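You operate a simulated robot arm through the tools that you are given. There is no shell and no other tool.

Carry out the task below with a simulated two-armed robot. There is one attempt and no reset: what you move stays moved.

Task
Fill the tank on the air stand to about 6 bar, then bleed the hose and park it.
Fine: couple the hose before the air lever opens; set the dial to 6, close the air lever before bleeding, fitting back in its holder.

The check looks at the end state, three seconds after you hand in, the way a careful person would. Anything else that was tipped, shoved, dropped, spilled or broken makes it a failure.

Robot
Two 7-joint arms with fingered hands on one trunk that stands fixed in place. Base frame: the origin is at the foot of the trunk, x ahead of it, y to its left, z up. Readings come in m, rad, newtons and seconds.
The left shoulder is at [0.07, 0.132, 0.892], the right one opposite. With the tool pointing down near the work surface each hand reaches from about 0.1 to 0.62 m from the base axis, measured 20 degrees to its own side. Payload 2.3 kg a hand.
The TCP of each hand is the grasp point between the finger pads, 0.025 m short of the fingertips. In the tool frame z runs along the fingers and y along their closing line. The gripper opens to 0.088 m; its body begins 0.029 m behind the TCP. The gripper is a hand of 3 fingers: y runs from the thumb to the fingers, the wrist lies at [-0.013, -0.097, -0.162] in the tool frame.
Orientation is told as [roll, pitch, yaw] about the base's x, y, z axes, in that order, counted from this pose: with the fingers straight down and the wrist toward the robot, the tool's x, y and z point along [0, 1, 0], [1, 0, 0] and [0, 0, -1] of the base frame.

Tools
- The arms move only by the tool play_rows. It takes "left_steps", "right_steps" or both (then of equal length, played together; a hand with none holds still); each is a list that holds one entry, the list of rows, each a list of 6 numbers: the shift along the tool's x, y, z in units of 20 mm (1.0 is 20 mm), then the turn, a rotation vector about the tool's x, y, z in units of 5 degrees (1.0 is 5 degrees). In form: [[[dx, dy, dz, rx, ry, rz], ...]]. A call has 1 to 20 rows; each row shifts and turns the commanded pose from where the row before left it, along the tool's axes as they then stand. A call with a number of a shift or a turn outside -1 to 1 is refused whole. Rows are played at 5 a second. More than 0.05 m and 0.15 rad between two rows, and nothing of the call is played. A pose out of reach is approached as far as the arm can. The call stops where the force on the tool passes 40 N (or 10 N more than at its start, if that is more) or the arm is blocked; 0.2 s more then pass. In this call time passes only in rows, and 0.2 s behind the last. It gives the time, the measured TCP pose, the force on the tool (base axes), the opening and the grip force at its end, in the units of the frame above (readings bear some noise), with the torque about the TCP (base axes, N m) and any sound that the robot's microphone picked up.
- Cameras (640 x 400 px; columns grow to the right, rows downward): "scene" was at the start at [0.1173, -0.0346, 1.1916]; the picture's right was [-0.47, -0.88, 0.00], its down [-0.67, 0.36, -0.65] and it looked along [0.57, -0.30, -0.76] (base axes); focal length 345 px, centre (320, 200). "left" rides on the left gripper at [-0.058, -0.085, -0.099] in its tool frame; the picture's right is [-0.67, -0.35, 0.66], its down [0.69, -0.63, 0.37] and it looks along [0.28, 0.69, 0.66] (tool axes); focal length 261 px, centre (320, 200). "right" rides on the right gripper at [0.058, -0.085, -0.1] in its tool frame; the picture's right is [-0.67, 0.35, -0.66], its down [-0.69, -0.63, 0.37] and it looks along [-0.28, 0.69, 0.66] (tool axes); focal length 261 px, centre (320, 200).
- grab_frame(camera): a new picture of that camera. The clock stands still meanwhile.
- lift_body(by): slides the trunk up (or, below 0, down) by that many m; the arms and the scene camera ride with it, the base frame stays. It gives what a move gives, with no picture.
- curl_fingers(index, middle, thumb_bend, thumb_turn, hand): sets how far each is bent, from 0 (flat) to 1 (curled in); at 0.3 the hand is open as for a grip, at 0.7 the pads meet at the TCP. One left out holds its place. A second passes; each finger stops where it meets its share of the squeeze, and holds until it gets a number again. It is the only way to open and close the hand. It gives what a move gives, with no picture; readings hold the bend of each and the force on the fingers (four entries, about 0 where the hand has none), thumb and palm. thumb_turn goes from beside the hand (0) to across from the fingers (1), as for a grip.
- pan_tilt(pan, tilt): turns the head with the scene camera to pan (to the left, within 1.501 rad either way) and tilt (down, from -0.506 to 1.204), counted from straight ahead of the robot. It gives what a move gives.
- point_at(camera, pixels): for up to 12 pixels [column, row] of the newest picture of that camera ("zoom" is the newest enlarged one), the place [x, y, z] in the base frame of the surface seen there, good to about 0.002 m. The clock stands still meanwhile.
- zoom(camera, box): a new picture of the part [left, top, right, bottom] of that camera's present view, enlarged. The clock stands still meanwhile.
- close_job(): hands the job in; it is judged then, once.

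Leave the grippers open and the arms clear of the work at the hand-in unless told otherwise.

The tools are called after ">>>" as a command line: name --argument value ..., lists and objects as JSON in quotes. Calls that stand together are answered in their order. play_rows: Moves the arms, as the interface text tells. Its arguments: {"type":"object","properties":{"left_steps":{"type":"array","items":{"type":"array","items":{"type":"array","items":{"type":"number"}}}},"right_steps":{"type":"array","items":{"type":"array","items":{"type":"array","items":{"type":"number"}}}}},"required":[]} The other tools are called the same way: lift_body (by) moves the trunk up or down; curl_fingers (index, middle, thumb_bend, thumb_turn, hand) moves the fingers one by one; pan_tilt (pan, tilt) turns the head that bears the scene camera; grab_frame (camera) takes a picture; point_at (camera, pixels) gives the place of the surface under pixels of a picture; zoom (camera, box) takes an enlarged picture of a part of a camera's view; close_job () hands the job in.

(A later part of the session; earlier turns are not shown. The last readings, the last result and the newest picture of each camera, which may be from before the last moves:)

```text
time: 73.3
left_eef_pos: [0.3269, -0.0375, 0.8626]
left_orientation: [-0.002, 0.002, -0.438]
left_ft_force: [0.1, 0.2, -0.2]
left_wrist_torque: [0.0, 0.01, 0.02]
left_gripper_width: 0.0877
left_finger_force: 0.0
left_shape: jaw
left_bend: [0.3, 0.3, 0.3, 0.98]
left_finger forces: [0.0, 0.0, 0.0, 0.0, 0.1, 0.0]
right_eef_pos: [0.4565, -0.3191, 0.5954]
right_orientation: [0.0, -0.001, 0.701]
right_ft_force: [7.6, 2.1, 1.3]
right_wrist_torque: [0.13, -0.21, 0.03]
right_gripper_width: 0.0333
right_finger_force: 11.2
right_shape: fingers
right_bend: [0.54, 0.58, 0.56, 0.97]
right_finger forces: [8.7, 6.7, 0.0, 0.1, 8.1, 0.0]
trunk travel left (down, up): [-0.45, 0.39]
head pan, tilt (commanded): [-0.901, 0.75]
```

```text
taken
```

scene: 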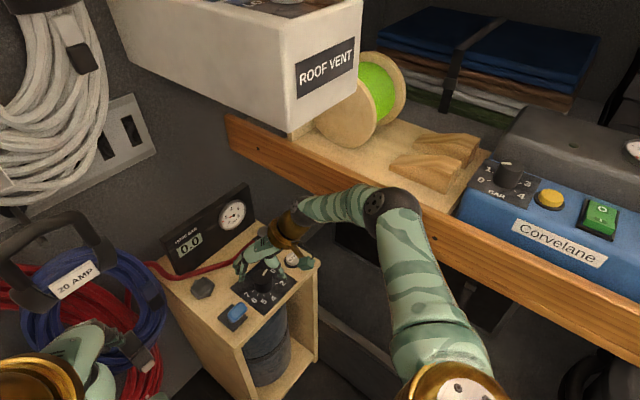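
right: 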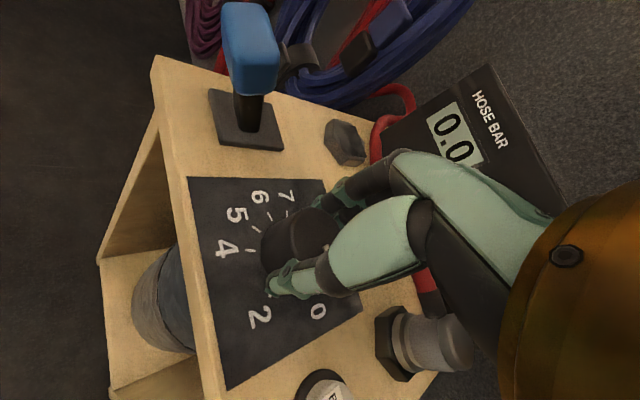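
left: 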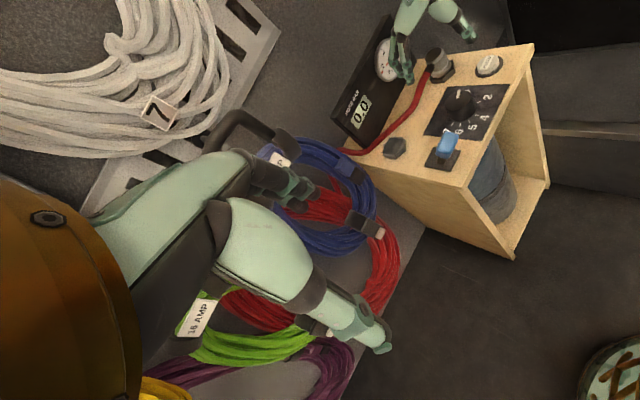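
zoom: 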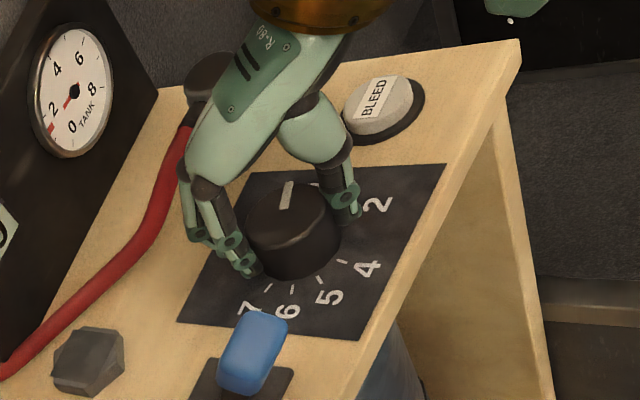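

The grip is on, with a 7.6 N side load, meaning the knob axis is ~2 mm toward my fingers. I shift that bit to center and check.

>>> play_rows --right_steps '[[[0, 0.1, 0, 0, 0, 0], [0, 0, 0, 0, 0, 0]]]'

```text
time: 73.9
left_eef_pos: [0.3259, -0.0368, 0.8626]
left_orientation: [0.001, -0.002, -0.437]
left_ft_force: [1.0, 0.5, -0.7]
left_wrist_torque: [0.02, 0.01, 0.0]
left_gripper_width: 0.0877
left_finger_force: 0.0
left_shape: jaw
left_bend: [0.3, 0.3, 0.3, 0.98]
left_finger forces: [0.0, 0.0, 0.0, 0.0, 0.0, 0.0]
right_eef_pos: [0.4571, -0.3193, 0.5937]
right_orientation: [0.001, 0.001, 0.698]
right_ft_force: [4.0, 0.6, 1.5]
right_wrist_torque: [0.04, -0.14, 0.02]
right_gripper_width: 0.0331
right_finger_force: 10.6
right_shape: fingers
right_bend: [0.54, 0.58, 0.56, 0.97]
right_finger forces: [7.0, 5.6, 0.0, 0.1, 9.3, 0.0]
trunk travel left (down, up): [-0.45, 0.39]
head pan, tilt (commanded): [-0.901, 0.75]
```

Better (4 N). Now I turn clockwise 40° first and check the pointer.

>>> play_rows --right_steps '[[[0, 0.05, 0, 0, 0, 1], [0, 0, 0, 0, 0, 1], [0, 0, 0, 0, 0, 1], [0, 0, 0, 0, 0, 1], [0, 0, 0, 0, 0, 1], [0, 0, 0, 0, 0, 1], [0, 0, 0, 0, 0, 1], [0, 0, 0, 0, 0, 1]]]'

>>> zoom --camera "left" --box '[400, 30, 540, 160]'

>>> grab_frame --camera "right"

```text
time: 75.7
left_eef_pos: [0.3248, -0.0378, 0.863]
left_orientation: [-0.001, 0.0, -0.436]
left_ft_force: [-0.6, 0.0, 0.5]
left_wrist_torque: [0.01, -0.01, 0.01]
left_gripper_width: 0.0875
left_finger_force: 0.1
left_shape: jaw
left_bend: [0.3, 0.3, 0.3, 0.98]
left_finger forces: [0.0, 0.1, 0.0, 0.0, 0.0, 0.0]
right_eef_pos: [0.4582, -0.3205, 0.593]
right_orientation: [0.001, -0.001, -0.002]
right_ft_force: [0.5, -3.1, 0.1]
right_wrist_torque: [-0.07, -0.11, 0.02]
right_gripper_width: 0.0333
right_finger_force: 12.5
right_shape: fingers
right_bend: [0.55, 0.59, 0.55, 0.97]
right_finger forces: [6.2, 5.3, 0.0, 0.1, 11.0, 0.0]
trunk travel left (down, up): [-0.45, 0.39]
head pan, tilt (commanded): [-0.901, 0.75]
```

```text
3.08 times, centred on (470, 95) of left
```

zoom: 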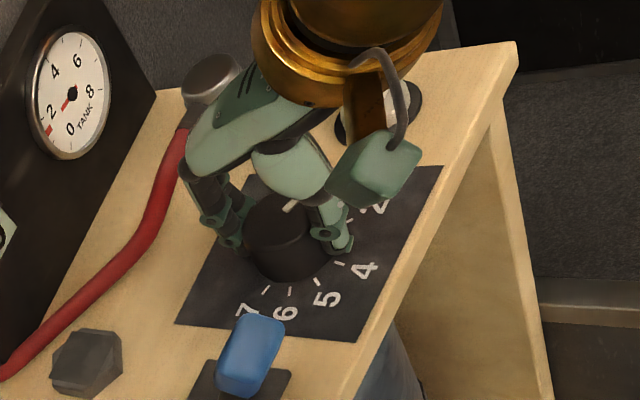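

```text
taken
```

right: 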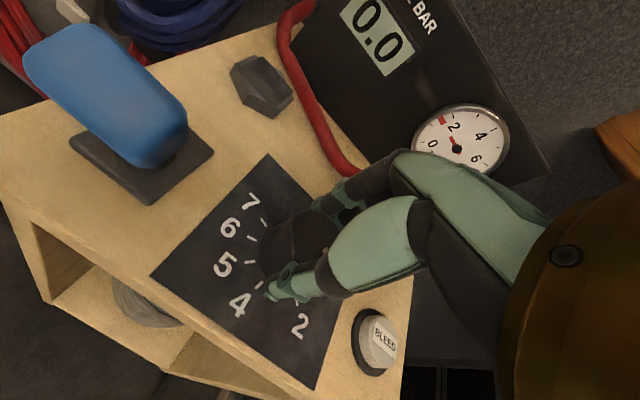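

The knob turns along (pointer now around 1.3). I continue 40° more.

>>> play_rows --right_steps '[[[0, 0.05, 0, 0, 0, 1], [0, 0, 0, 0, 0, 1], [0, 0, 0, 0, 0, 1], [0, 0, 0, 0, 0, 1], [0, 0, 0, 0, 0, 1], [0, 0, 0, 0, 0, 1], [0, 0, 0, 0, 0, 1], [0, 0, 0, 0, 0, 1]]]'

>>> zoom --camera "left" --box '[400, 30, 540, 160]'

>>> grab_frame --camera "right"

```text
time: 77.5
left_eef_pos: [0.3247, -0.0389, 0.8628]
left_orientation: [0.002, 0.0, -0.438]
left_ft_force: [-0.6, 0.2, 0.3]
left_wrist_torque: [0.01, -0.01, 0.0]
left_gripper_width: 0.0877
left_finger_force: 0.1
left_shape: jaw
left_bend: [0.3, 0.3, 0.3, 0.98]
left_finger forces: [0.1, 0.0, 0.0, 0.0, 0.0, 0.0]
right_eef_pos: [0.4565, -0.3182, 0.5945]
right_orientation: [0.002, 0.003, -0.7]
right_ft_force: [-4.4, -6.5, -2.1]
right_wrist_torque: [-0.19, -0.03, 0.03]
right_gripper_width: 0.0335
right_finger_force: 11.7
right_shape: fingers
right_bend: [0.56, 0.59, 0.55, 0.98]
right_finger forces: [6.0, 6.3, 0.0, 0.0, 11.6, 0.0]
trunk travel left (down, up): [-0.45, 0.39]
head pan, tilt (commanded): [-0.901, 0.75]
```

```text
3.08 times, centred on (470, 95) of left
```

zoom: 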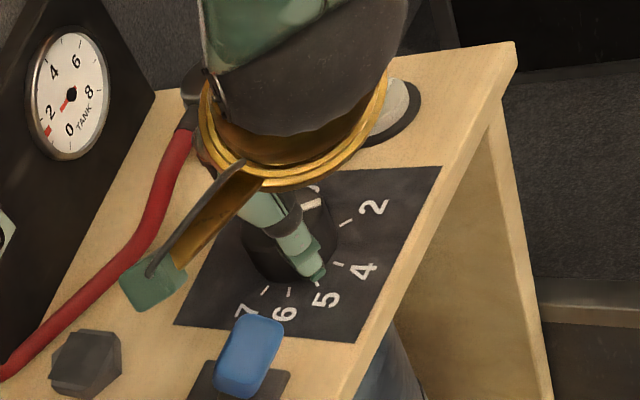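

```text
taken
```

right: 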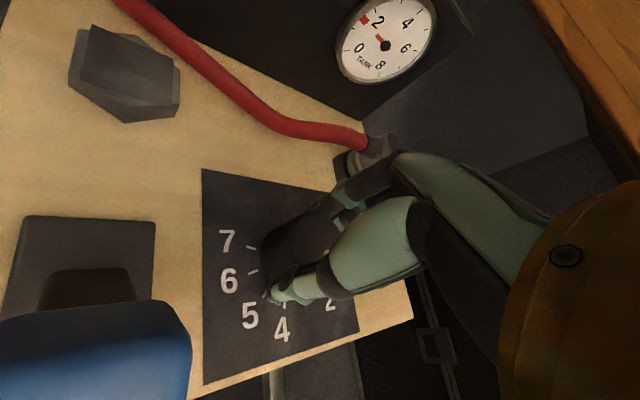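

Turned another 40° without trouble. I release the knob and rise 4 cm to see the pointer.

>>> curl_fingers --hand "right" --index 0.42 --middle 0.42 --thumb_bend 0.42

>>> play_rows --right_steps '[[[0, 0, -0.7, 0, 0, 0], [0, 0, -0.7, 0, 0, 0], [0, 0, -0.7, 0, 0, 0]]]'

>>> grab_frame --camera "right"

>>> zoom --camera "left" --box '[400, 30, 540, 160]'

```text
time: 78.5
left_eef_pos: [0.3266, -0.0373, 0.8633]
left_orientation: [-0.001, 0.001, -0.436]
left_ft_force: [0.4, -0.7, 0.0]
left_wrist_torque: [-0.01, -0.01, -0.01]
left_gripper_width: 0.0878
left_finger_force: 0.0
left_shape: jaw
left_bend: [0.3, 0.3, 0.3, 0.98]
left_finger forces: [0.0, 0.0, 0.0, 0.1, 0.0, 0.1]
right_eef_pos: [0.4589, -0.3191, 0.5942]
right_orientation: [0.001, 0.001, -0.697]
right_ft_force: [-0.7, -0.2, -0.2]
right_wrist_torque: [0.0, 0.03, 0.01]
right_gripper_width: 0.0587
right_finger_force: 0.1
right_shape: fingers
right_bend: [0.42, 0.42, 0.42, 0.98]
right_finger forces: [0.1, 0.0, 0.1, 0.0, 0.0, 0.0]
trunk travel left (down, up): [-0.45, 0.39]
head pan, tilt (commanded): [-0.901, 0.75]
```

```text
time: 79.3
left_eef_pos: [0.3255, -0.0363, 0.8637]
left_orientation: [0.0, 0.0, -0.436]
left_ft_force: [0.3, 0.9, 0.0]
left_wrist_torque: [0.0, 0.01, -0.01]
left_gripper_width: 0.0876
left_finger_force: 0.1
left_shape: jaw
left_bend: [0.3, 0.3, 0.3, 0.98]
left_finger forces: [0.0, 0.1, 0.0, 0.0, 0.1, 0.1]
right_eef_pos: [0.4582, -0.3176, 0.6372]
right_orientation: [0.0, 0.001, -0.698]
right_ft_force: [0.0, 0.1, -1.1]
right_wrist_torque: [0.0, 0.02, 0.02]
right_gripper_width: 0.0589
right_finger_force: 0.1
right_shape: fingers
right_bend: [0.42, 0.42, 0.42, 0.98]
right_finger forces: [0.0, 0.0, 0.0, 0.1, 0.1, 0.1]
trunk travel left (down, up): [-0.45, 0.39]
head pan, tilt (commanded): [-0.901, 0.75]
```

```text
taken
```

right: 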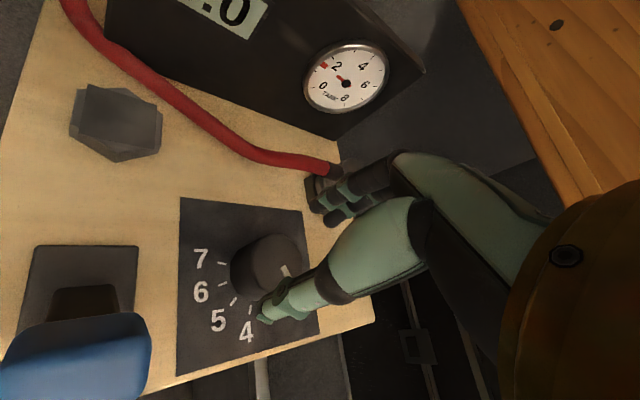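

```text
3.08 times, centred on (470, 95) of left
```

zoom: 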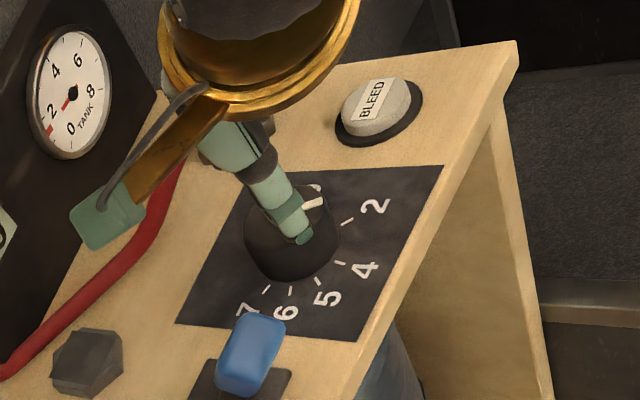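

The pointer is visible at about (312,203) of the left zoom. I measure its direction.

>>> zoom --camera "left" --box '[440, 75, 500, 125]'

>>> zoom --camera "right" --box '[170, 190, 330, 350]'

```text
8.00 times, centred on (470, 100) of left
```

zoom: 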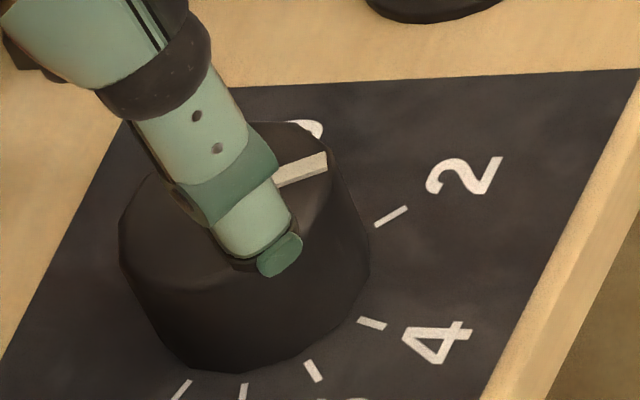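

```text
2.50 times, centred on (250, 270) of right
```

zoom: 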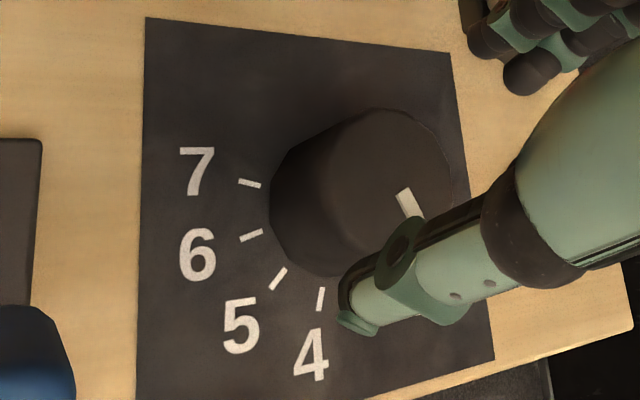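

>>> point_at --camera "zoom" --pixels '[[400, 195], [418, 218], [365, 165], [380, 130], [410, 130], [440, 175], [310, 160]]'

>>> zoom --camera "left" --box '[440, 75, 500, 125]'

>>> point_at --camera "zoom" --pixels '[[283, 182], [325, 162], [300, 173], [150, 210], [200, 265], [320, 200], [295, 130]]'

```text
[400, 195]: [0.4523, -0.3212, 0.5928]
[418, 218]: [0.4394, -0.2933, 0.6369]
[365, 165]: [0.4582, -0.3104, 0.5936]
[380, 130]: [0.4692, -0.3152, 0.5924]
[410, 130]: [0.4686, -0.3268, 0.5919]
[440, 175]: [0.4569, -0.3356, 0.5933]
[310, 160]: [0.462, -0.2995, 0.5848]
```

```text
8.00 times, centred on (470, 100) of left
```

zoom: 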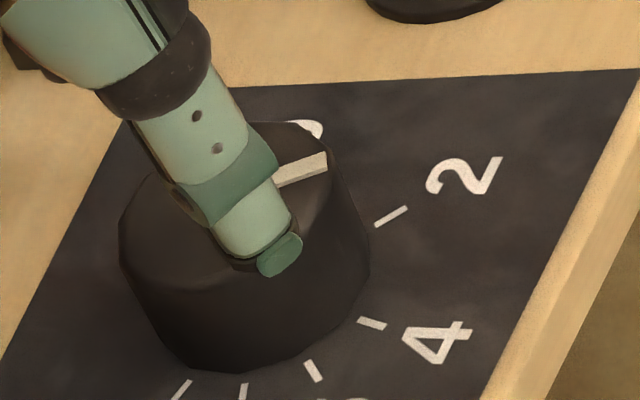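

```text
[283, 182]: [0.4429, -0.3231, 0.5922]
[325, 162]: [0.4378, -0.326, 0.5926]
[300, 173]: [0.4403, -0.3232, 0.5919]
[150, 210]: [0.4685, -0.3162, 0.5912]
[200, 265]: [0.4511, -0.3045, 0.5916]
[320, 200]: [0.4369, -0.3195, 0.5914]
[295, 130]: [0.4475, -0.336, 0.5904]
```

The pointer stands at about 202° (≈2.65 bar): it turned the full 83° without slipping. Target is ≈108°, so about 94° more. I turn the hand back to yaw +45° above the knob for the second grip.

>>> play_rows --right_steps '[[[0, 0, -0.3, 0, 0, -1], [0, 0, 0, 0, 0, -1], [0, 0, 0, 0, 0, -1], [0, 0, 0, 0, 0, -1], [0, 0, 0, 0, 0, -1], [0, 0, 0, 0, 0, -1], [0, 0, 0, 0, 0, -1], [0, 0, 0, 0, 0, -1], [0, 0, 0, 0, 0, -1], [0, 0, 0, 0, 0, -1], [0, 0, 0, 0, 0, -1], [0, 0, 0, 0, 0, -1], [0, 0, 0, 0, 0, -1], [0, 0, 0, 0, 0, -1], [0, 0, 0, 0, 0, -1], [0, 0, 0, 0, 0, -1], [0, 0, 0, 0, 0, -1]]]'

>>> curl_fingers --hand "right" --index 0.36 --middle 0.36 --thumb_bend 0.36

>>> grab_frame --camera "right"

>>> grab_frame --camera "scene"

```text
time: 82.9
left_eef_pos: [0.3265, -0.0371, 0.8637]
left_orientation: [0.0, -0.001, -0.437]
left_ft_force: [0.0, -0.6, 0.1]
left_wrist_torque: [-0.03, 0.02, -0.02]
left_gripper_width: 0.0877
left_finger_force: 0.0
left_shape: jaw
left_bend: [0.3, 0.3, 0.3, 0.98]
left_finger forces: [0.0, 0.0, 0.0, 0.1, 0.0, 0.1]
right_eef_pos: [0.4584, -0.3179, 0.6425]
right_orientation: [0.0, 0.0, 0.789]
right_ft_force: [-0.4, -0.2, 0.0]
right_wrist_torque: [0.0, 0.01, -0.02]
right_gripper_width: 0.0589
right_finger_force: 0.1
right_shape: fingers
right_bend: [0.42, 0.42, 0.42, 0.98]
right_finger forces: [0.0, 0.0, 0.0, 0.1, 0.0, 0.0]
trunk travel left (down, up): [-0.45, 0.39]
head pan, tilt (commanded): [-0.901, 0.75]
```

```text
time: 83.9
left_eef_pos: [0.3253, -0.0371, 0.8635]
left_orientation: [0.0, 0.001, -0.437]
left_ft_force: [0.0, 0.0, 0.5]
left_wrist_torque: [0.02, 0.01, -0.02]
left_gripper_width: 0.0874
left_finger_force: 0.0
left_shape: jaw
left_bend: [0.3, 0.3, 0.3, 0.98]
left_finger forces: [0.1, 0.1, 0.0, 0.1, 0.0, 0.0]
right_eef_pos: [0.4587, -0.3194, 0.6424]
right_orientation: [-0.001, -0.001, 0.785]
right_ft_force: [0.2, -0.1, 0.3]
right_wrist_torque: [0.0, 0.0, -0.04]
right_gripper_width: 0.0718
right_finger_force: 0.1
right_shape: fingers
right_bend: [0.36, 0.36, 0.36, 0.98]
right_finger forces: [0.1, 0.0, 0.0, 0.0, 0.0, 0.0]
trunk travel left (down, up): [-0.45, 0.39]
head pan, tilt (commanded): [-0.901, 0.75]
```

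```text
taken
```

right: 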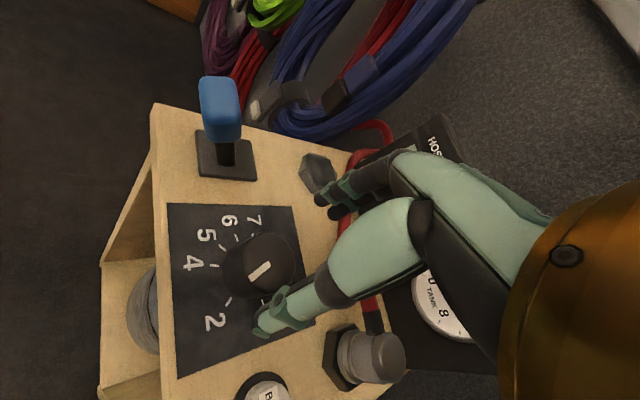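

```text
taken
```

scene: 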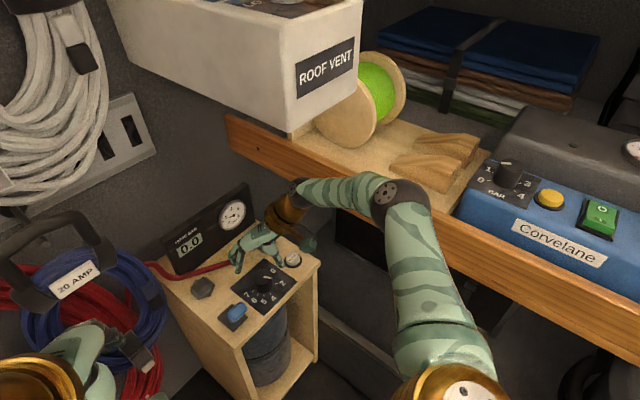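

All clear; pointer well visible. I descend again to z 0.594, slightly recentred, and grip.

>>> play_rows --right_steps '[[[0.046, -0.095, 0.8, 0, 0, 0], [0, 0, 0.8, 0, 0, 0], [0, 0, 0.8, 0, 0, 0]]]'

>>> curl_fingers --hand "right" --index 0.65 --middle 0.65 --thumb_bend 0.65

```text
time: 84.7
left_eef_pos: [0.3264, -0.0369, 0.8619]
left_orientation: [0.0, 0.0, -0.436]
left_ft_force: [0.3, 0.0, 0.1]
left_wrist_torque: [-0.01, 0.02, 0.0]
left_gripper_width: 0.0874
left_finger_force: 0.0
left_shape: jaw
left_bend: [0.3, 0.3, 0.3, 0.98]
left_finger forces: [0.1, 0.1, 0.1, 0.0, 0.0, 0.0]
right_eef_pos: [0.4576, -0.3202, 0.5944]
right_orientation: [0.0, 0.0, 0.788]
right_ft_force: [-0.3, 0.6, 0.3]
right_wrist_torque: [-0.03, 0.0, -0.01]
right_gripper_width: 0.0716
right_finger_force: 0.1
right_shape: fingers
right_bend: [0.36, 0.36, 0.36, 0.98]
right_finger forces: [0.0, 0.0, 0.0, 0.0, 0.0, 0.0]
trunk travel left (down, up): [-0.45, 0.39]
head pan, tilt (commanded): [-0.901, 0.75]
```

```text
time: 85.7
left_eef_pos: [0.3263, -0.0373, 0.8632]
left_orientation: [-0.001, 0.001, -0.436]
left_ft_force: [0.4, -0.6, -0.4]
left_wrist_torque: [0.0, 0.05, 0.0]
left_gripper_width: 0.088
left_finger_force: 0.1
left_shape: jaw
left_bend: [0.3, 0.3, 0.3, 0.98]
left_finger forces: [0.0, 0.1, 0.0, 0.1, 0.1, 0.1]
right_eef_pos: [0.4585, -0.3194, 0.5936]
right_orientation: [0.0, -0.001, 0.784]
right_ft_force: [5.0, -0.6, 1.3]
right_wrist_torque: [0.08, -0.2, -0.01]
right_gripper_width: 0.0335
right_finger_force: 11.7
right_shape: fingers
right_bend: [0.54, 0.58, 0.55, 0.97]
right_finger forces: [7.0, 5.9, 0.0, 0.0, 9.5, 0.1]
trunk travel left (down, up): [-0.45, 0.39]
head pan, tilt (commanded): [-0.901, 0.75]
```

Gripped. Now 85° clockwise.

>>> play_rows --right_steps '[[[0, 0.03, 0, 0, 0, 1], [0, 0, 0, 0, 0, 1], [0, 0, 0, 0, 0, 1], [0, 0, 0, 0, 0, 1], [0, 0, 0, 0, 0, 1], [0, 0, 0, 0, 0, 1], [0, 0, 0, 0, 0, 1], [0, 0, 0, 0, 0, 1], [0, 0, 0, 0, 0, 1], [0, 0, 0, 0, 0, 1], [0, 0, 0, 0, 0, 1], [0, 0, 0, 0, 0, 1], [0, 0, 0, 0, 0, 1], [0, 0, 0, 0, 0, 1], [0, 0, 0, 0, 0, 1], [0, 0, 0, 0, 0, 1], [0, 0, 0, 0, 0, 1]]]'

>>> zoom --camera "left" --box '[400, 30, 540, 160]'

>>> grab_frame --camera "right"

```text
time: 89.3
left_eef_pos: [0.3249, -0.0396, 0.8631]
left_orientation: [0.001, 0.002, -0.435]
left_ft_force: [-0.5, 0.0, 0.5]
left_wrist_torque: [-0.02, -0.02, -0.03]
left_gripper_width: 0.0877
left_finger_force: 0.0
left_shape: jaw
left_bend: [0.3, 0.3, 0.3, 0.98]
left_finger forces: [0.1, 0.1, 0.0, 0.0, 0.1, 0.1]
right_eef_pos: [0.4577, -0.3189, 0.5948]
right_orientation: [-0.001, 0.0, -0.699]
right_ft_force: [-4.2, -4.9, 0.0]
right_wrist_torque: [-0.21, -0.05, 0.0]
right_gripper_width: 0.0333
right_finger_force: 12.1
right_shape: fingers
right_bend: [0.55, 0.59, 0.55, 0.98]
right_finger forces: [6.0, 6.5, 0.1, 0.0, 11.3, 0.0]
trunk travel left (down, up): [-0.45, 0.39]
head pan, tilt (commanded): [-0.901, 0.75]
```

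```text
3.08 times, centred on (470, 95) of left
```

zoom: 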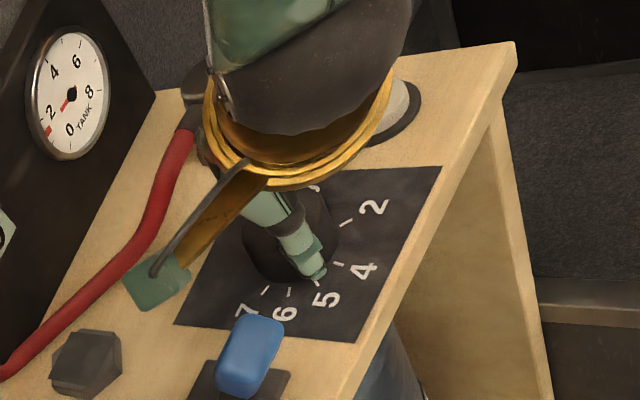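

```text
taken
```

right: 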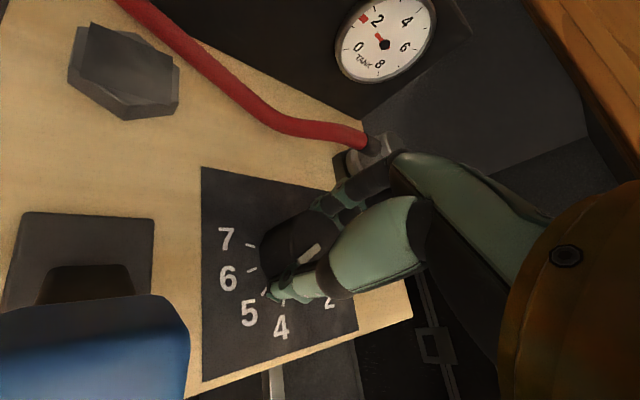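

Done 85°. I release and rise to read the pointer.

>>> curl_fingers --hand "right" --index 0.42 --middle 0.42 --thumb_bend 0.42

>>> play_rows --right_steps '[[[0, 0, -0.8, 0, 0, 0], [0, 0, -0.8, 0, 0, 0], [0, 0, -0.8, 0, 0, 0]]]'

>>> zoom --camera "left" --box '[430, 75, 510, 135]'

>>> zoom --camera "right" --box '[150, 180, 330, 360]'

```text
time: 90.3
left_eef_pos: [0.3252, -0.0377, 0.863]
left_orientation: [0.0, -0.001, -0.436]
left_ft_force: [1.5, 0.4, -0.4]
left_wrist_torque: [0.0, -0.01, -0.04]
left_gripper_width: 0.0873
left_finger_force: 0.0
left_shape: jaw
left_bend: [0.3, 0.3, 0.3, 0.98]
left_finger forces: [0.1, 0.0, 0.0, 0.0, 0.0, 0.1]
right_eef_pos: [0.4579, -0.3198, 0.5945]
right_orientation: [-0.001, 0.001, -0.698]
right_ft_force: [-0.3, -0.4, -0.1]
right_wrist_torque: [-0.04, 0.0, 0.02]
right_gripper_width: 0.0585
right_finger_force: 0.1
right_shape: fingers
right_bend: [0.42, 0.42, 0.42, 0.98]
right_finger forces: [0.1, 0.0, 0.0, 0.1, 0.1, 0.0]
trunk travel left (down, up): [-0.45, 0.39]
head pan, tilt (commanded): [-0.901, 0.75]
```

```text
time: 91.1
left_eef_pos: [0.3254, -0.0382, 0.8635]
left_orientation: [-0.001, 0.002, -0.437]
left_ft_force: [0.6, 0.0, 0.8]
left_wrist_torque: [0.0, 0.06, -0.01]
left_gripper_width: 0.0878
left_finger_force: 0.1
left_shape: jaw
left_bend: [0.3, 0.3, 0.3, 0.98]
left_finger forces: [0.0, 0.0, 0.1, 0.1, 0.1, 0.1]
right_eef_pos: [0.4579, -0.3178, 0.6428]
right_orientation: [0.0, -0.001, -0.698]
right_ft_force: [0.3, -0.7, 0.3]
right_wrist_torque: [-0.03, 0.03, 0.0]
right_gripper_width: 0.059
right_finger_force: 0.0
right_shape: fingers
right_bend: [0.42, 0.42, 0.42, 0.98]
right_finger forces: [0.0, 0.1, 0.0, 0.0, 0.0, 0.0]
trunk travel left (down, up): [-0.45, 0.39]
head pan, tilt (commanded): [-0.901, 0.75]
```

```text
6.67 times, centred on (470, 105) of left
```

zoom: 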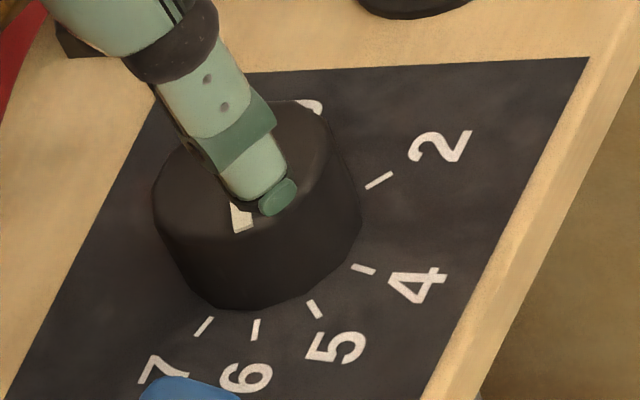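

```text
2.22 times, centred on (240, 270) of right
```

zoom: 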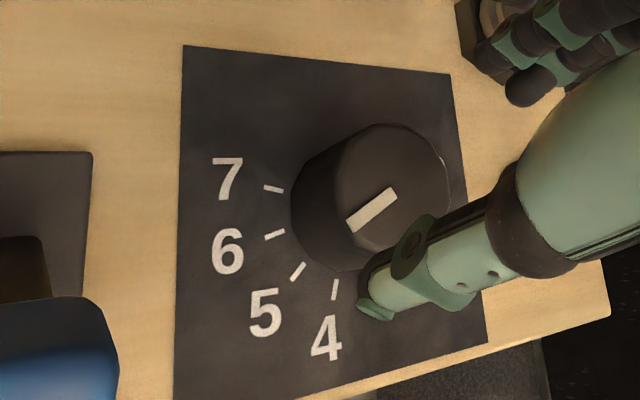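

>>> point_at --camera "zoom" --pixels '[[391, 193], [380, 203], [372, 210], [362, 219], [353, 227], [420, 150], [340, 170], [380, 130], [335, 230], [440, 190], [274, 235], [297, 271]]'

>>> zoom --camera "right" --box '[200, 210, 320, 310]'

```text
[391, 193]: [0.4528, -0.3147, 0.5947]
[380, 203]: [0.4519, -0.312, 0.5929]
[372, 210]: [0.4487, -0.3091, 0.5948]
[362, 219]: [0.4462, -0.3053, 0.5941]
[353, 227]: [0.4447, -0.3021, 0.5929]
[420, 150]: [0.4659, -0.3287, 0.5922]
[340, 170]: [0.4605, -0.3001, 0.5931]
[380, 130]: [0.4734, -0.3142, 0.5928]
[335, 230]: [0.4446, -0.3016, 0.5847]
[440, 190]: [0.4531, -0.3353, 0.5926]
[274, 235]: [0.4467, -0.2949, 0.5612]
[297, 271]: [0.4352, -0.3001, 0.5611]
```

```text
4.00 times, centred on (260, 260) of right
```

zoom: 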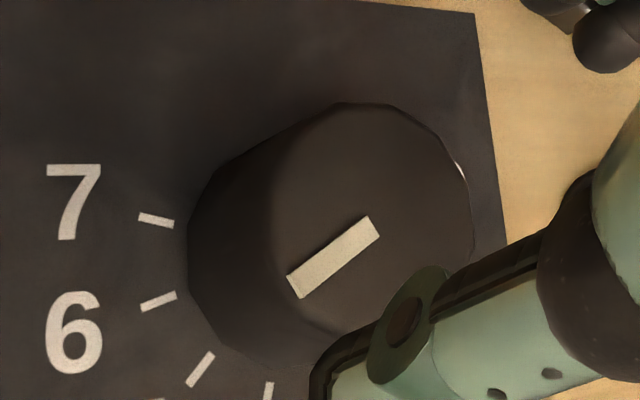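

Pointer at about 123° – between 5 (≈135°) and 6 (≈110°), i.e. ≈5.5. About 14° more are needed. I go down, grip again here, and turn 14.5°.

>>> play_rows --right_steps '[[[0, -0.05, 0.8, 0, 0, 0], [0, 0, 0.8, 0, 0, 0], [0, 0, 0.8, 0, 0, 0]]]'

>>> curl_fingers --hand "right" --index 0.65 --middle 0.65 --thumb_bend 0.65

>>> play_rows --right_steps '[[[0, 0, 0, 0, 0, 0.97], [0, 0, 0, 0, 0, 0.97], [0, 0, 0, 0, 0, 0.97], [0, 0, 0, 0, 0, 0]]]'

>>> curl_fingers --hand "right" --index 0.42 --middle 0.42 --thumb_bend 0.42

>>> play_rows --right_steps '[[[0, 0, -0.8, 0, 0, 0], [0, 0, -0.8, 0, 0, 0], [0, 0, -0.8, 0, 0, 0]]]'

>>> zoom --camera "right" --box '[200, 210, 320, 310]'

>>> zoom --camera "left" --box '[430, 75, 510, 135]'

```text
time: 91.9
left_eef_pos: [0.3258, -0.0366, 0.8624]
left_orientation: [-0.001, -0.001, -0.437]
left_ft_force: [-0.4, -0.4, 0.8]
left_wrist_torque: [0.01, 0.0, -0.03]
left_gripper_width: 0.0876
left_finger_force: 0.1
left_shape: jaw
left_bend: [0.3, 0.3, 0.3, 0.98]
left_finger forces: [0.0, 0.1, 0.1, 0.0, 0.0, 0.1]
right_eef_pos: [0.4558, -0.3185, 0.5939]
right_orientation: [0.0, 0.003, -0.696]
right_ft_force: [0.4, -0.7, 0.3]
right_wrist_torque: [0.0, 0.03, -0.01]
right_gripper_width: 0.0586
right_finger_force: 0.0
right_shape: fingers
right_bend: [0.42, 0.42, 0.42, 0.98]
right_finger forces: [0.1, 0.0, 0.0, 0.0, 0.0, 0.0]
trunk travel left (down, up): [-0.45, 0.39]
head pan, tilt (commanded): [-0.901, 0.75]
```

```text
time: 92.9
left_eef_pos: [0.3263, -0.0377, 0.863]
left_orientation: [0.0, 0.002, -0.436]
left_ft_force: [-0.6, -0.5, -1.1]
left_wrist_torque: [-0.01, 0.0, 0.0]
left_gripper_width: 0.0875
left_finger_force: 0.1
left_shape: jaw
left_bend: [0.3, 0.3, 0.3, 0.98]
left_finger forces: [0.1, 0.1, 0.1, 0.1, 0.0, 0.0]
right_eef_pos: [0.4565, -0.3183, 0.5938]
right_orientation: [0.0, 0.0, -0.697]
right_ft_force: [2.7, -3.8, 0.4]
right_wrist_torque: [-0.19, -0.1, 0.01]
right_gripper_width: 0.0335
right_finger_force: 11.4
right_shape: fingers
right_bend: [0.55, 0.58, 0.55, 0.97]
right_finger forces: [7.1, 6.2, 0.0, 0.0, 9.3, 0.0]
trunk travel left (down, up): [-0.45, 0.39]
head pan, tilt (commanded): [-0.901, 0.75]
```

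```text
time: 93.9
left_eef_pos: [0.3262, -0.0372, 0.8636]
left_orientation: [0.001, 0.0, -0.436]
left_ft_force: [0.4, -0.1, 0.1]
left_wrist_torque: [0.0, 0.02, 0.01]
left_gripper_width: 0.0875
left_finger_force: 0.0
left_shape: jaw
left_bend: [0.3, 0.3, 0.3, 0.98]
left_finger forces: [0.0, 0.1, 0.0, 0.2, 0.0, 0.0]
right_eef_pos: [0.4557, -0.3195, 0.5935]
right_orientation: [0.001, -0.001, -0.95]
right_ft_force: [1.7, -3.0, 0.1]
right_wrist_torque: [-0.18, -0.1, 0.04]
right_gripper_width: 0.0333
right_finger_force: 11.2
right_shape: fingers
right_bend: [0.55, 0.58, 0.55, 0.97]
right_finger forces: [6.9, 6.3, 0.0, 0.0, 9.1, 0.1]
trunk travel left (down, up): [-0.45, 0.39]
head pan, tilt (commanded): [-0.901, 0.75]
```

```text
time: 94.9
left_eef_pos: [0.3266, -0.0368, 0.8626]
left_orientation: [0.0, 0.0, -0.436]
left_ft_force: [0.3, 0.9, 0.5]
left_wrist_torque: [0.02, 0.02, -0.04]
left_gripper_width: 0.0874
left_finger_force: 0.1
left_shape: jaw
left_bend: [0.3, 0.3, 0.3, 0.98]
left_finger forces: [0.0, 0.0, 0.1, 0.0, 0.0, 0.0]
right_eef_pos: [0.4558, -0.3187, 0.5957]
right_orientation: [0.0, 0.0, -0.953]
right_ft_force: [-0.4, 1.1, -0.1]
right_wrist_torque: [-0.01, -0.01, 0.0]
right_gripper_width: 0.0585
right_finger_force: 0.1
right_shape: fingers
right_bend: [0.42, 0.42, 0.42, 0.97]
right_finger forces: [0.1, 0.0, 0.0, 0.1, 0.0, 0.1]
trunk travel left (down, up): [-0.45, 0.39]
head pan, tilt (commanded): [-0.901, 0.75]
```

```text
time: 95.7
left_eef_pos: [0.3261, -0.0374, 0.8638]
left_orientation: [-0.001, 0.001, -0.436]
left_ft_force: [0.9, 0.6, 0.7]
left_wrist_torque: [0.04, 0.01, 0.0]
left_gripper_width: 0.0874
left_finger_force: 0.0
left_shape: jaw
left_bend: [0.3, 0.3, 0.3, 0.98]
left_finger forces: [0.0, 0.0, 0.1, 0.0, 0.2, 0.1]
right_eef_pos: [0.4565, -0.3179, 0.6424]
right_orientation: [-0.001, -0.001, -0.952]
right_ft_force: [0.7, -0.5, 0.7]
right_wrist_torque: [0.0, 0.04, -0.03]
right_gripper_width: 0.0591
right_finger_force: 0.0
right_shape: fingers
right_bend: [0.42, 0.42, 0.42, 0.97]
right_finger forces: [0.1, 0.1, 0.1, 0.1, 0.1, 0.1]
trunk travel left (down, up): [-0.45, 0.39]
head pan, tilt (commanded): [-0.901, 0.75]
```

```text
4.00 times, centred on (260, 260) of right
```

zoom: 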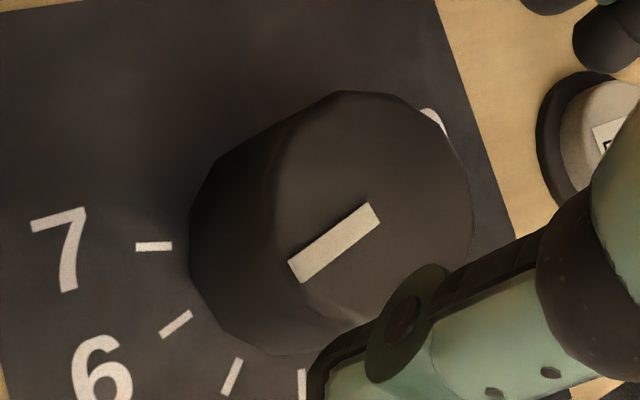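

```text
6.67 times, centred on (470, 105) of left
```

zoom: 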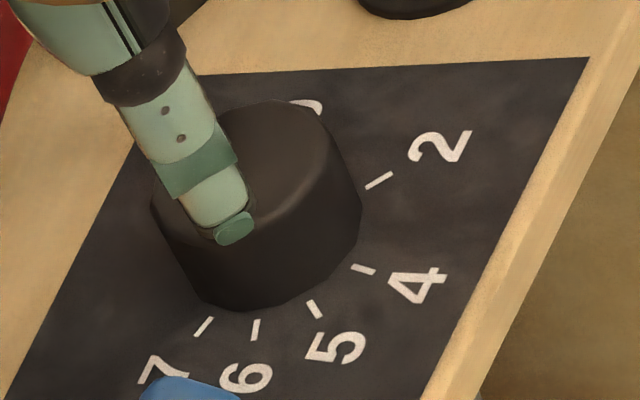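

By direction, pointer (39° in the picture) and the 6-tick (37°) are nearly parallel. I verify with point measurements.

>>> zoom --camera "right" --box '[200, 210, 320, 310]'

>>> point_at --camera "zoom" --pixels '[[370, 215], [350, 231], [330, 246], [312, 261], [298, 272], [190, 315], [164, 334], [170, 246], [138, 247], [240, 362], [226, 390], [177, 324]]'

```text
4.00 times, centred on (260, 260) of right
```

zoom: 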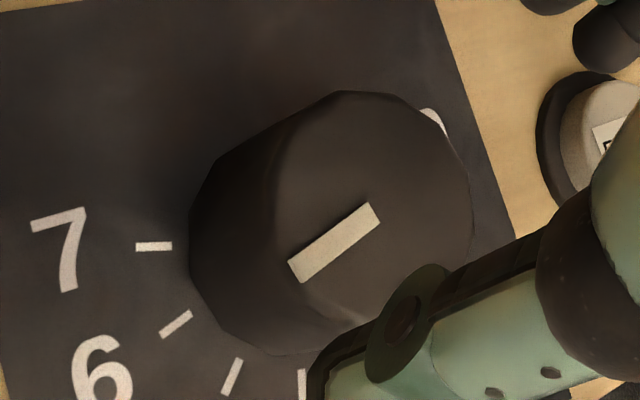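

```text
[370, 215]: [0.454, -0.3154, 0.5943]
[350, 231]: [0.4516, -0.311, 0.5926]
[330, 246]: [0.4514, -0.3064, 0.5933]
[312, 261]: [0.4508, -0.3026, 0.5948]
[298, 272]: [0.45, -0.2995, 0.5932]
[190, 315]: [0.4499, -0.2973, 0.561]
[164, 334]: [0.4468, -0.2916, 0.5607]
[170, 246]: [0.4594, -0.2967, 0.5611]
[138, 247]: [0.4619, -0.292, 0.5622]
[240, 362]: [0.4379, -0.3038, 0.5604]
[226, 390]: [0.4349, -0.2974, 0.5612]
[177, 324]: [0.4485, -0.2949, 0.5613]
```

The pointer measures ≈103–107° against the 6-tick at ≈108°, i.e. 6.0 within about a tenth. The dial is set. Next the lever: I'll straddle its blue handle (along x) so I can push it open and pull it shut. I rise, turn to yaw 0 and move above the handle.

>>> play_rows --right_steps '[[[0, 0, -1, 0, 0, 0], [0, 0, -1, 0, 0, 0], [0, 0, -1, 0, 0, 0], [0, 0, 0, 0, 0, -0.991], [0, 0, 0, 0, 0, -0.991], [0, 0, 0, 0, 0, -0.991], [0, 0, 0, 0, 0, -0.991], [0, 0, 0, 0, 0, -0.991], [0, 0, 0, 0, 0, -0.991], [0, 0, 0, 0, 0, -0.991], [0, 0, 0, 0, 0, -0.991], [0, 0, 0, 0, 0, -0.991], [0, 0, 0, 0, 0, -0.991], [0, 0, 0, 0, 0, -0.991], [0.94, -0.415, 0, 0, 0, 0], [0.94, -0.415, 0, 0, 0, 0], [0.94, -0.415, 0, 0, 0, 0], [0.94, -0.415, 0, 0, 0, 0], [0.94, -0.415, 0, 0, 0, 0]]]'

>>> grab_frame --camera "right"

>>> grab_frame --camera "left"

>>> pan_tilt --pan -0.485 --tilt 0.866

>>> grab_frame --camera "scene"

```text
time: 99.7
left_eef_pos: [0.3254, -0.0371, 0.8635]
left_orientation: [0.0, 0.001, -0.436]
left_ft_force: [-0.4, -0.4, 0.1]
left_wrist_torque: [0.03, 0.03, -0.01]
left_gripper_width: 0.0873
left_finger_force: 0.1
left_shape: jaw
left_bend: [0.3, 0.3, 0.3, 0.98]
left_finger forces: [0.1, 0.0, 0.0, 0.0, 0.0, 0.0]
right_eef_pos: [0.4147, -0.223, 0.7038]
right_orientation: [-0.001, -0.001, 0.0]
right_ft_force: [0.4, 0.0, 0.5]
right_wrist_torque: [-0.01, 0.01, -0.02]
right_gripper_width: 0.0586
right_finger_force: 0.0
right_shape: fingers
right_bend: [0.42, 0.42, 0.42, 0.97]
right_finger forces: [0.0, 0.0, 0.0, 0.0, 0.0, 0.0]
trunk travel left (down, up): [-0.45, 0.39]
head pan, tilt (commanded): [-0.901, 0.75]
```

```text
taken
```

right: 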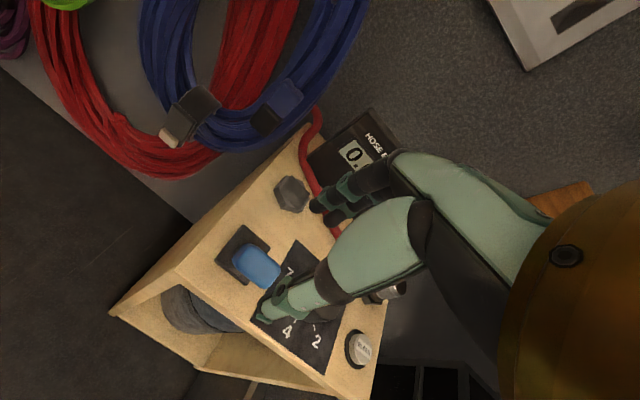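

```text
taken
```

left: 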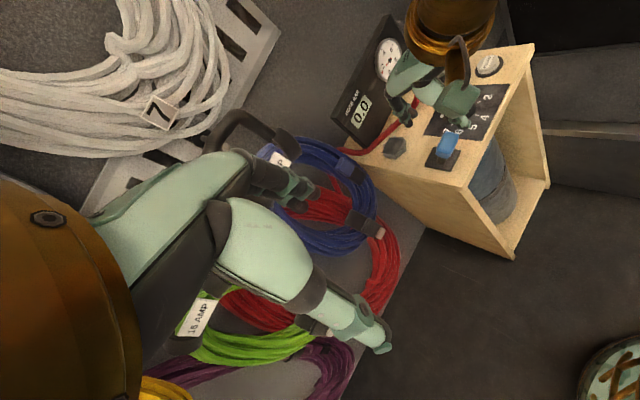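

```text
time: 100.6
left_eef_pos: [0.3257, -0.0378, 0.8639]
left_orientation: [0.001, -0.001, -0.437]
left_ft_force: [-0.8, -0.3, 0.3]
left_wrist_torque: [0.02, 0.03, -0.01]
left_gripper_width: 0.0875
left_finger_force: 0.1
left_shape: jaw
left_bend: [0.3, 0.3, 0.3, 0.98]
left_finger forces: [0.0, 0.1, 0.0, 0.0, 0.0, 0.2]
right_eef_pos: [0.4147, -0.2236, 0.7026]
right_orientation: [0.001, 0.0, 0.0]
right_ft_force: [0.4, -0.7, -1.3]
right_wrist_torque: [0.0, -0.01, 0.01]
right_gripper_width: 0.0589
right_finger_force: 0.1
right_shape: fingers
right_bend: [0.42, 0.42, 0.42, 0.97]
right_finger forces: [0.0, 0.0, 0.0, 0.0, 0.1, 0.0]
trunk travel left (down, up): [-0.45, 0.39]
head pan, tilt (commanded): [-0.485, 0.866]
```

```text
taken
```

scene: 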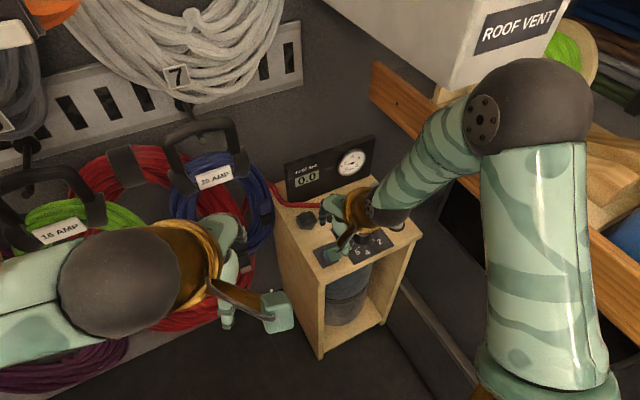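

The elbow has swung up near the roof-vent box. I check its distance before going on, and zoom in on the lever from the right hand.

>>> point_at --camera "scene" --pixels '[[530, 70], [480, 115], [500, 75], [560, 100], [440, 150], [590, 110], [445, 85], [470, 90], [540, 60], [520, 130]]'

>>> zoom --camera "right" --box '[200, 200, 340, 320]'

>>> point_at --camera "zoom" --pixels '[[150, 150], [110, 115], [170, 190], [185, 165], [125, 145], [75, 190], [95, 130], [180, 130], [60, 165], [100, 80]]'

```text
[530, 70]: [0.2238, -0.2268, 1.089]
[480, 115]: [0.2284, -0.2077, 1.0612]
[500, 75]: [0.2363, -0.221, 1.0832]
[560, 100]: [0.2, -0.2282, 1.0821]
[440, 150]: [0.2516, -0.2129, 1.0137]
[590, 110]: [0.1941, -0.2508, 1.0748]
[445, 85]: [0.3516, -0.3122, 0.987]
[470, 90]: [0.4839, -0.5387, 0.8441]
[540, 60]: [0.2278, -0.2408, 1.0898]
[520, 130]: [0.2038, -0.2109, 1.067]
```

```text
3.33 times, centred on (270, 260) of right
```

zoom: 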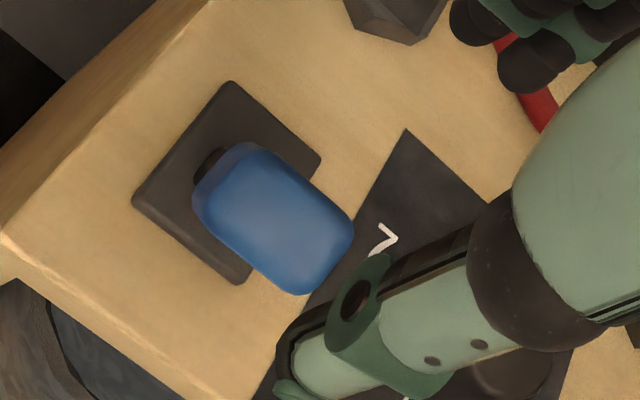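

```text
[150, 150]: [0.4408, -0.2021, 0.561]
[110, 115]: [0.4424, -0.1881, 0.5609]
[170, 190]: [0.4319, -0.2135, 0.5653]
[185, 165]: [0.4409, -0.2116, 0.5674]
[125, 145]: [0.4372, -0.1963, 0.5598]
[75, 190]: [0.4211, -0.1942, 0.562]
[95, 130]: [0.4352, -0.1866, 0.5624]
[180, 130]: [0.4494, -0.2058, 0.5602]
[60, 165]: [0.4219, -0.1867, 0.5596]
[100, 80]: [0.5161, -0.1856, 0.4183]
```

>>> point_at --camera "zoom" --pixels '[[245, 155], [340, 220], [305, 280], [205, 210], [272, 218], [210, 165], [232, 90], [312, 160], [240, 275], [140, 200], [215, 235], [320, 190]]'

```text
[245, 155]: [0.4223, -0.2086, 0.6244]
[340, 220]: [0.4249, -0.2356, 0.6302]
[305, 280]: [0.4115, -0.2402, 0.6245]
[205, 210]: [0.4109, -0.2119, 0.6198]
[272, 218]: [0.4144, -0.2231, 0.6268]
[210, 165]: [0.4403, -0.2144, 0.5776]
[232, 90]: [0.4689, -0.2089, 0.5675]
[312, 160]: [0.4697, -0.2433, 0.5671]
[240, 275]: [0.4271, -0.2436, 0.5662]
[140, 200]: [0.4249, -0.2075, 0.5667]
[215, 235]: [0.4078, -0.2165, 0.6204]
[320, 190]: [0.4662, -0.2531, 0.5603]
```

The elbow is well clear of the box (x 0.21 vs 0.344). Lever plate centre (0.447,-0.2255); handle top x 0.408–0.425, y −0.207…−0.242, z ≈0.625, leaning ~30° to me. I descend straddling it.

>>> play_rows --right_steps '[[[-0.05, 0.12, 0.7, 0, 0, 0], [0, 0, 0.7, 0, 0, 0], [0, 0, 0.7, 0, 0, 0], [0, 0, 0.7, 0, 0, 0], [0, 0, 0.7, 0, 0, 0]]]'

>>> grab_frame --camera "right"

>>> zoom --camera "left" --box '[370, 50, 530, 200]'

>>> zoom --camera "scene" --box '[280, 140, 420, 280]'

```text
time: 101.8
left_eef_pos: [0.3262, -0.0364, 0.8631]
left_orientation: [0.001, -0.001, -0.437]
left_ft_force: [0.1, 0.5, -0.4]
left_wrist_torque: [0.0, 0.01, 0.01]
left_gripper_width: 0.0877
left_finger_force: 0.1
left_shape: jaw
left_bend: [0.3, 0.3, 0.3, 0.98]
left_finger forces: [0.1, 0.1, 0.0, 0.0, 0.0, 0.1]
right_eef_pos: [0.4173, -0.226, 0.6318]
right_orientation: [0.0, 0.0, 0.001]
right_ft_force: [-0.2, 0.8, -0.3]
right_wrist_torque: [0.01, 0.01, 0.02]
right_gripper_width: 0.0586
right_finger_force: 0.0
right_shape: fingers
right_bend: [0.42, 0.42, 0.42, 0.97]
right_finger forces: [0.0, 0.0, 0.0, 0.0, 0.1, 0.1]
trunk travel left (down, up): [-0.45, 0.39]
head pan, tilt (commanded): [-0.485, 0.866]
```

```text
taken
```

right: 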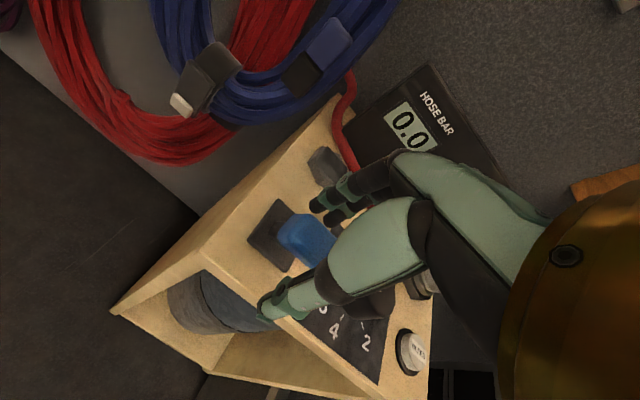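

```text
2.67 times, centred on (450, 125) of left
```

zoom: 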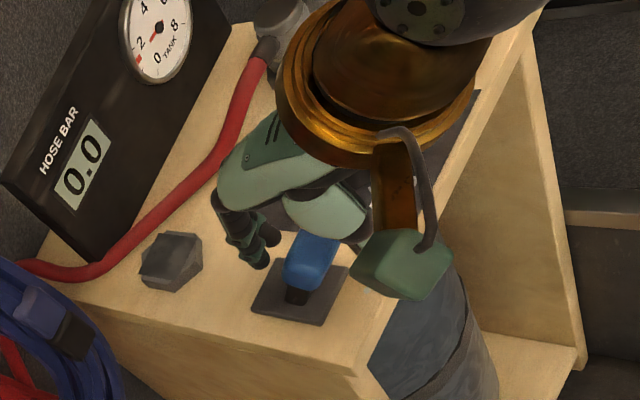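

```text
2.86 times, centred on (350, 210) of scene
```

zoom: 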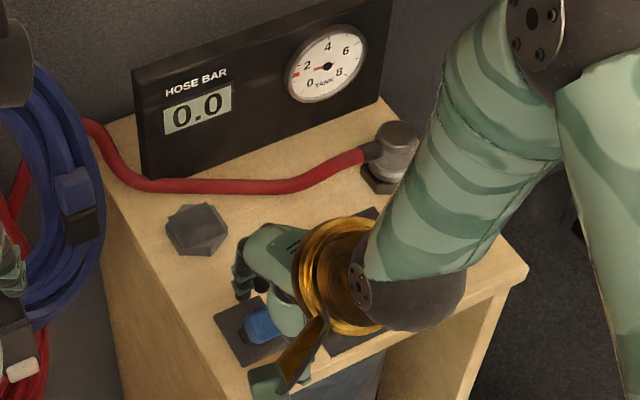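

The handle is between thumb (near) and fingers (far); gauge and display are in view of the scene camera. I close loosely around it (bend 0.52).

>>> curl_fingers --hand "right" --index 0.53 --middle 0.53 --thumb_bend 0.53

>>> zoom --camera "right" --box '[230, 160, 390, 320]'

```text
time: 102.8
left_eef_pos: [0.3257, -0.0364, 0.8634]
left_orientation: [0.001, 0.0, -0.436]
left_ft_force: [0.0, 0.0, 0.5]
left_wrist_torque: [0.01, 0.01, 0.0]
left_gripper_width: 0.0876
left_finger_force: 0.1
left_shape: jaw
left_bend: [0.3, 0.3, 0.3, 0.98]
left_finger forces: [0.0, 0.0, 0.0, 0.1, 0.0, 0.0]
right_eef_pos: [0.4181, -0.2257, 0.6311]
right_orientation: [-0.001, 0.0, 0.002]
right_ft_force: [1.7, -0.1, 0.8]
right_wrist_torque: [-0.03, -0.04, -0.06]
right_gripper_width: 0.0369
right_finger_force: 0.5
right_shape: fingers
right_bend: [0.52, 0.52, 0.53, 0.97]
right_finger forces: [1.0, 0.9, 0.0, 0.0, 0.1, 0.0]
trunk travel left (down, up): [-0.45, 0.39]
head pan, tilt (commanded): [-0.485, 0.866]
```

```text
2.50 times, centred on (310, 240) of right
```

zoom: 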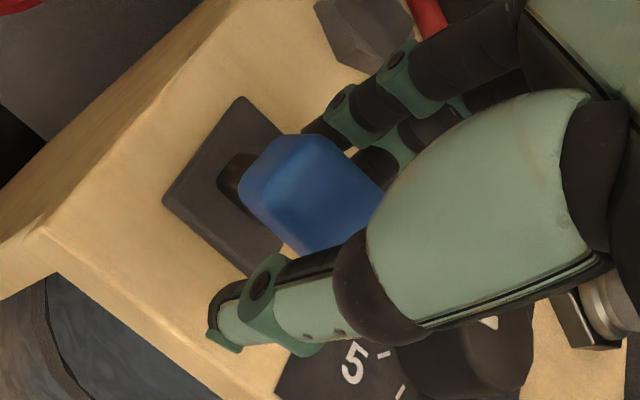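

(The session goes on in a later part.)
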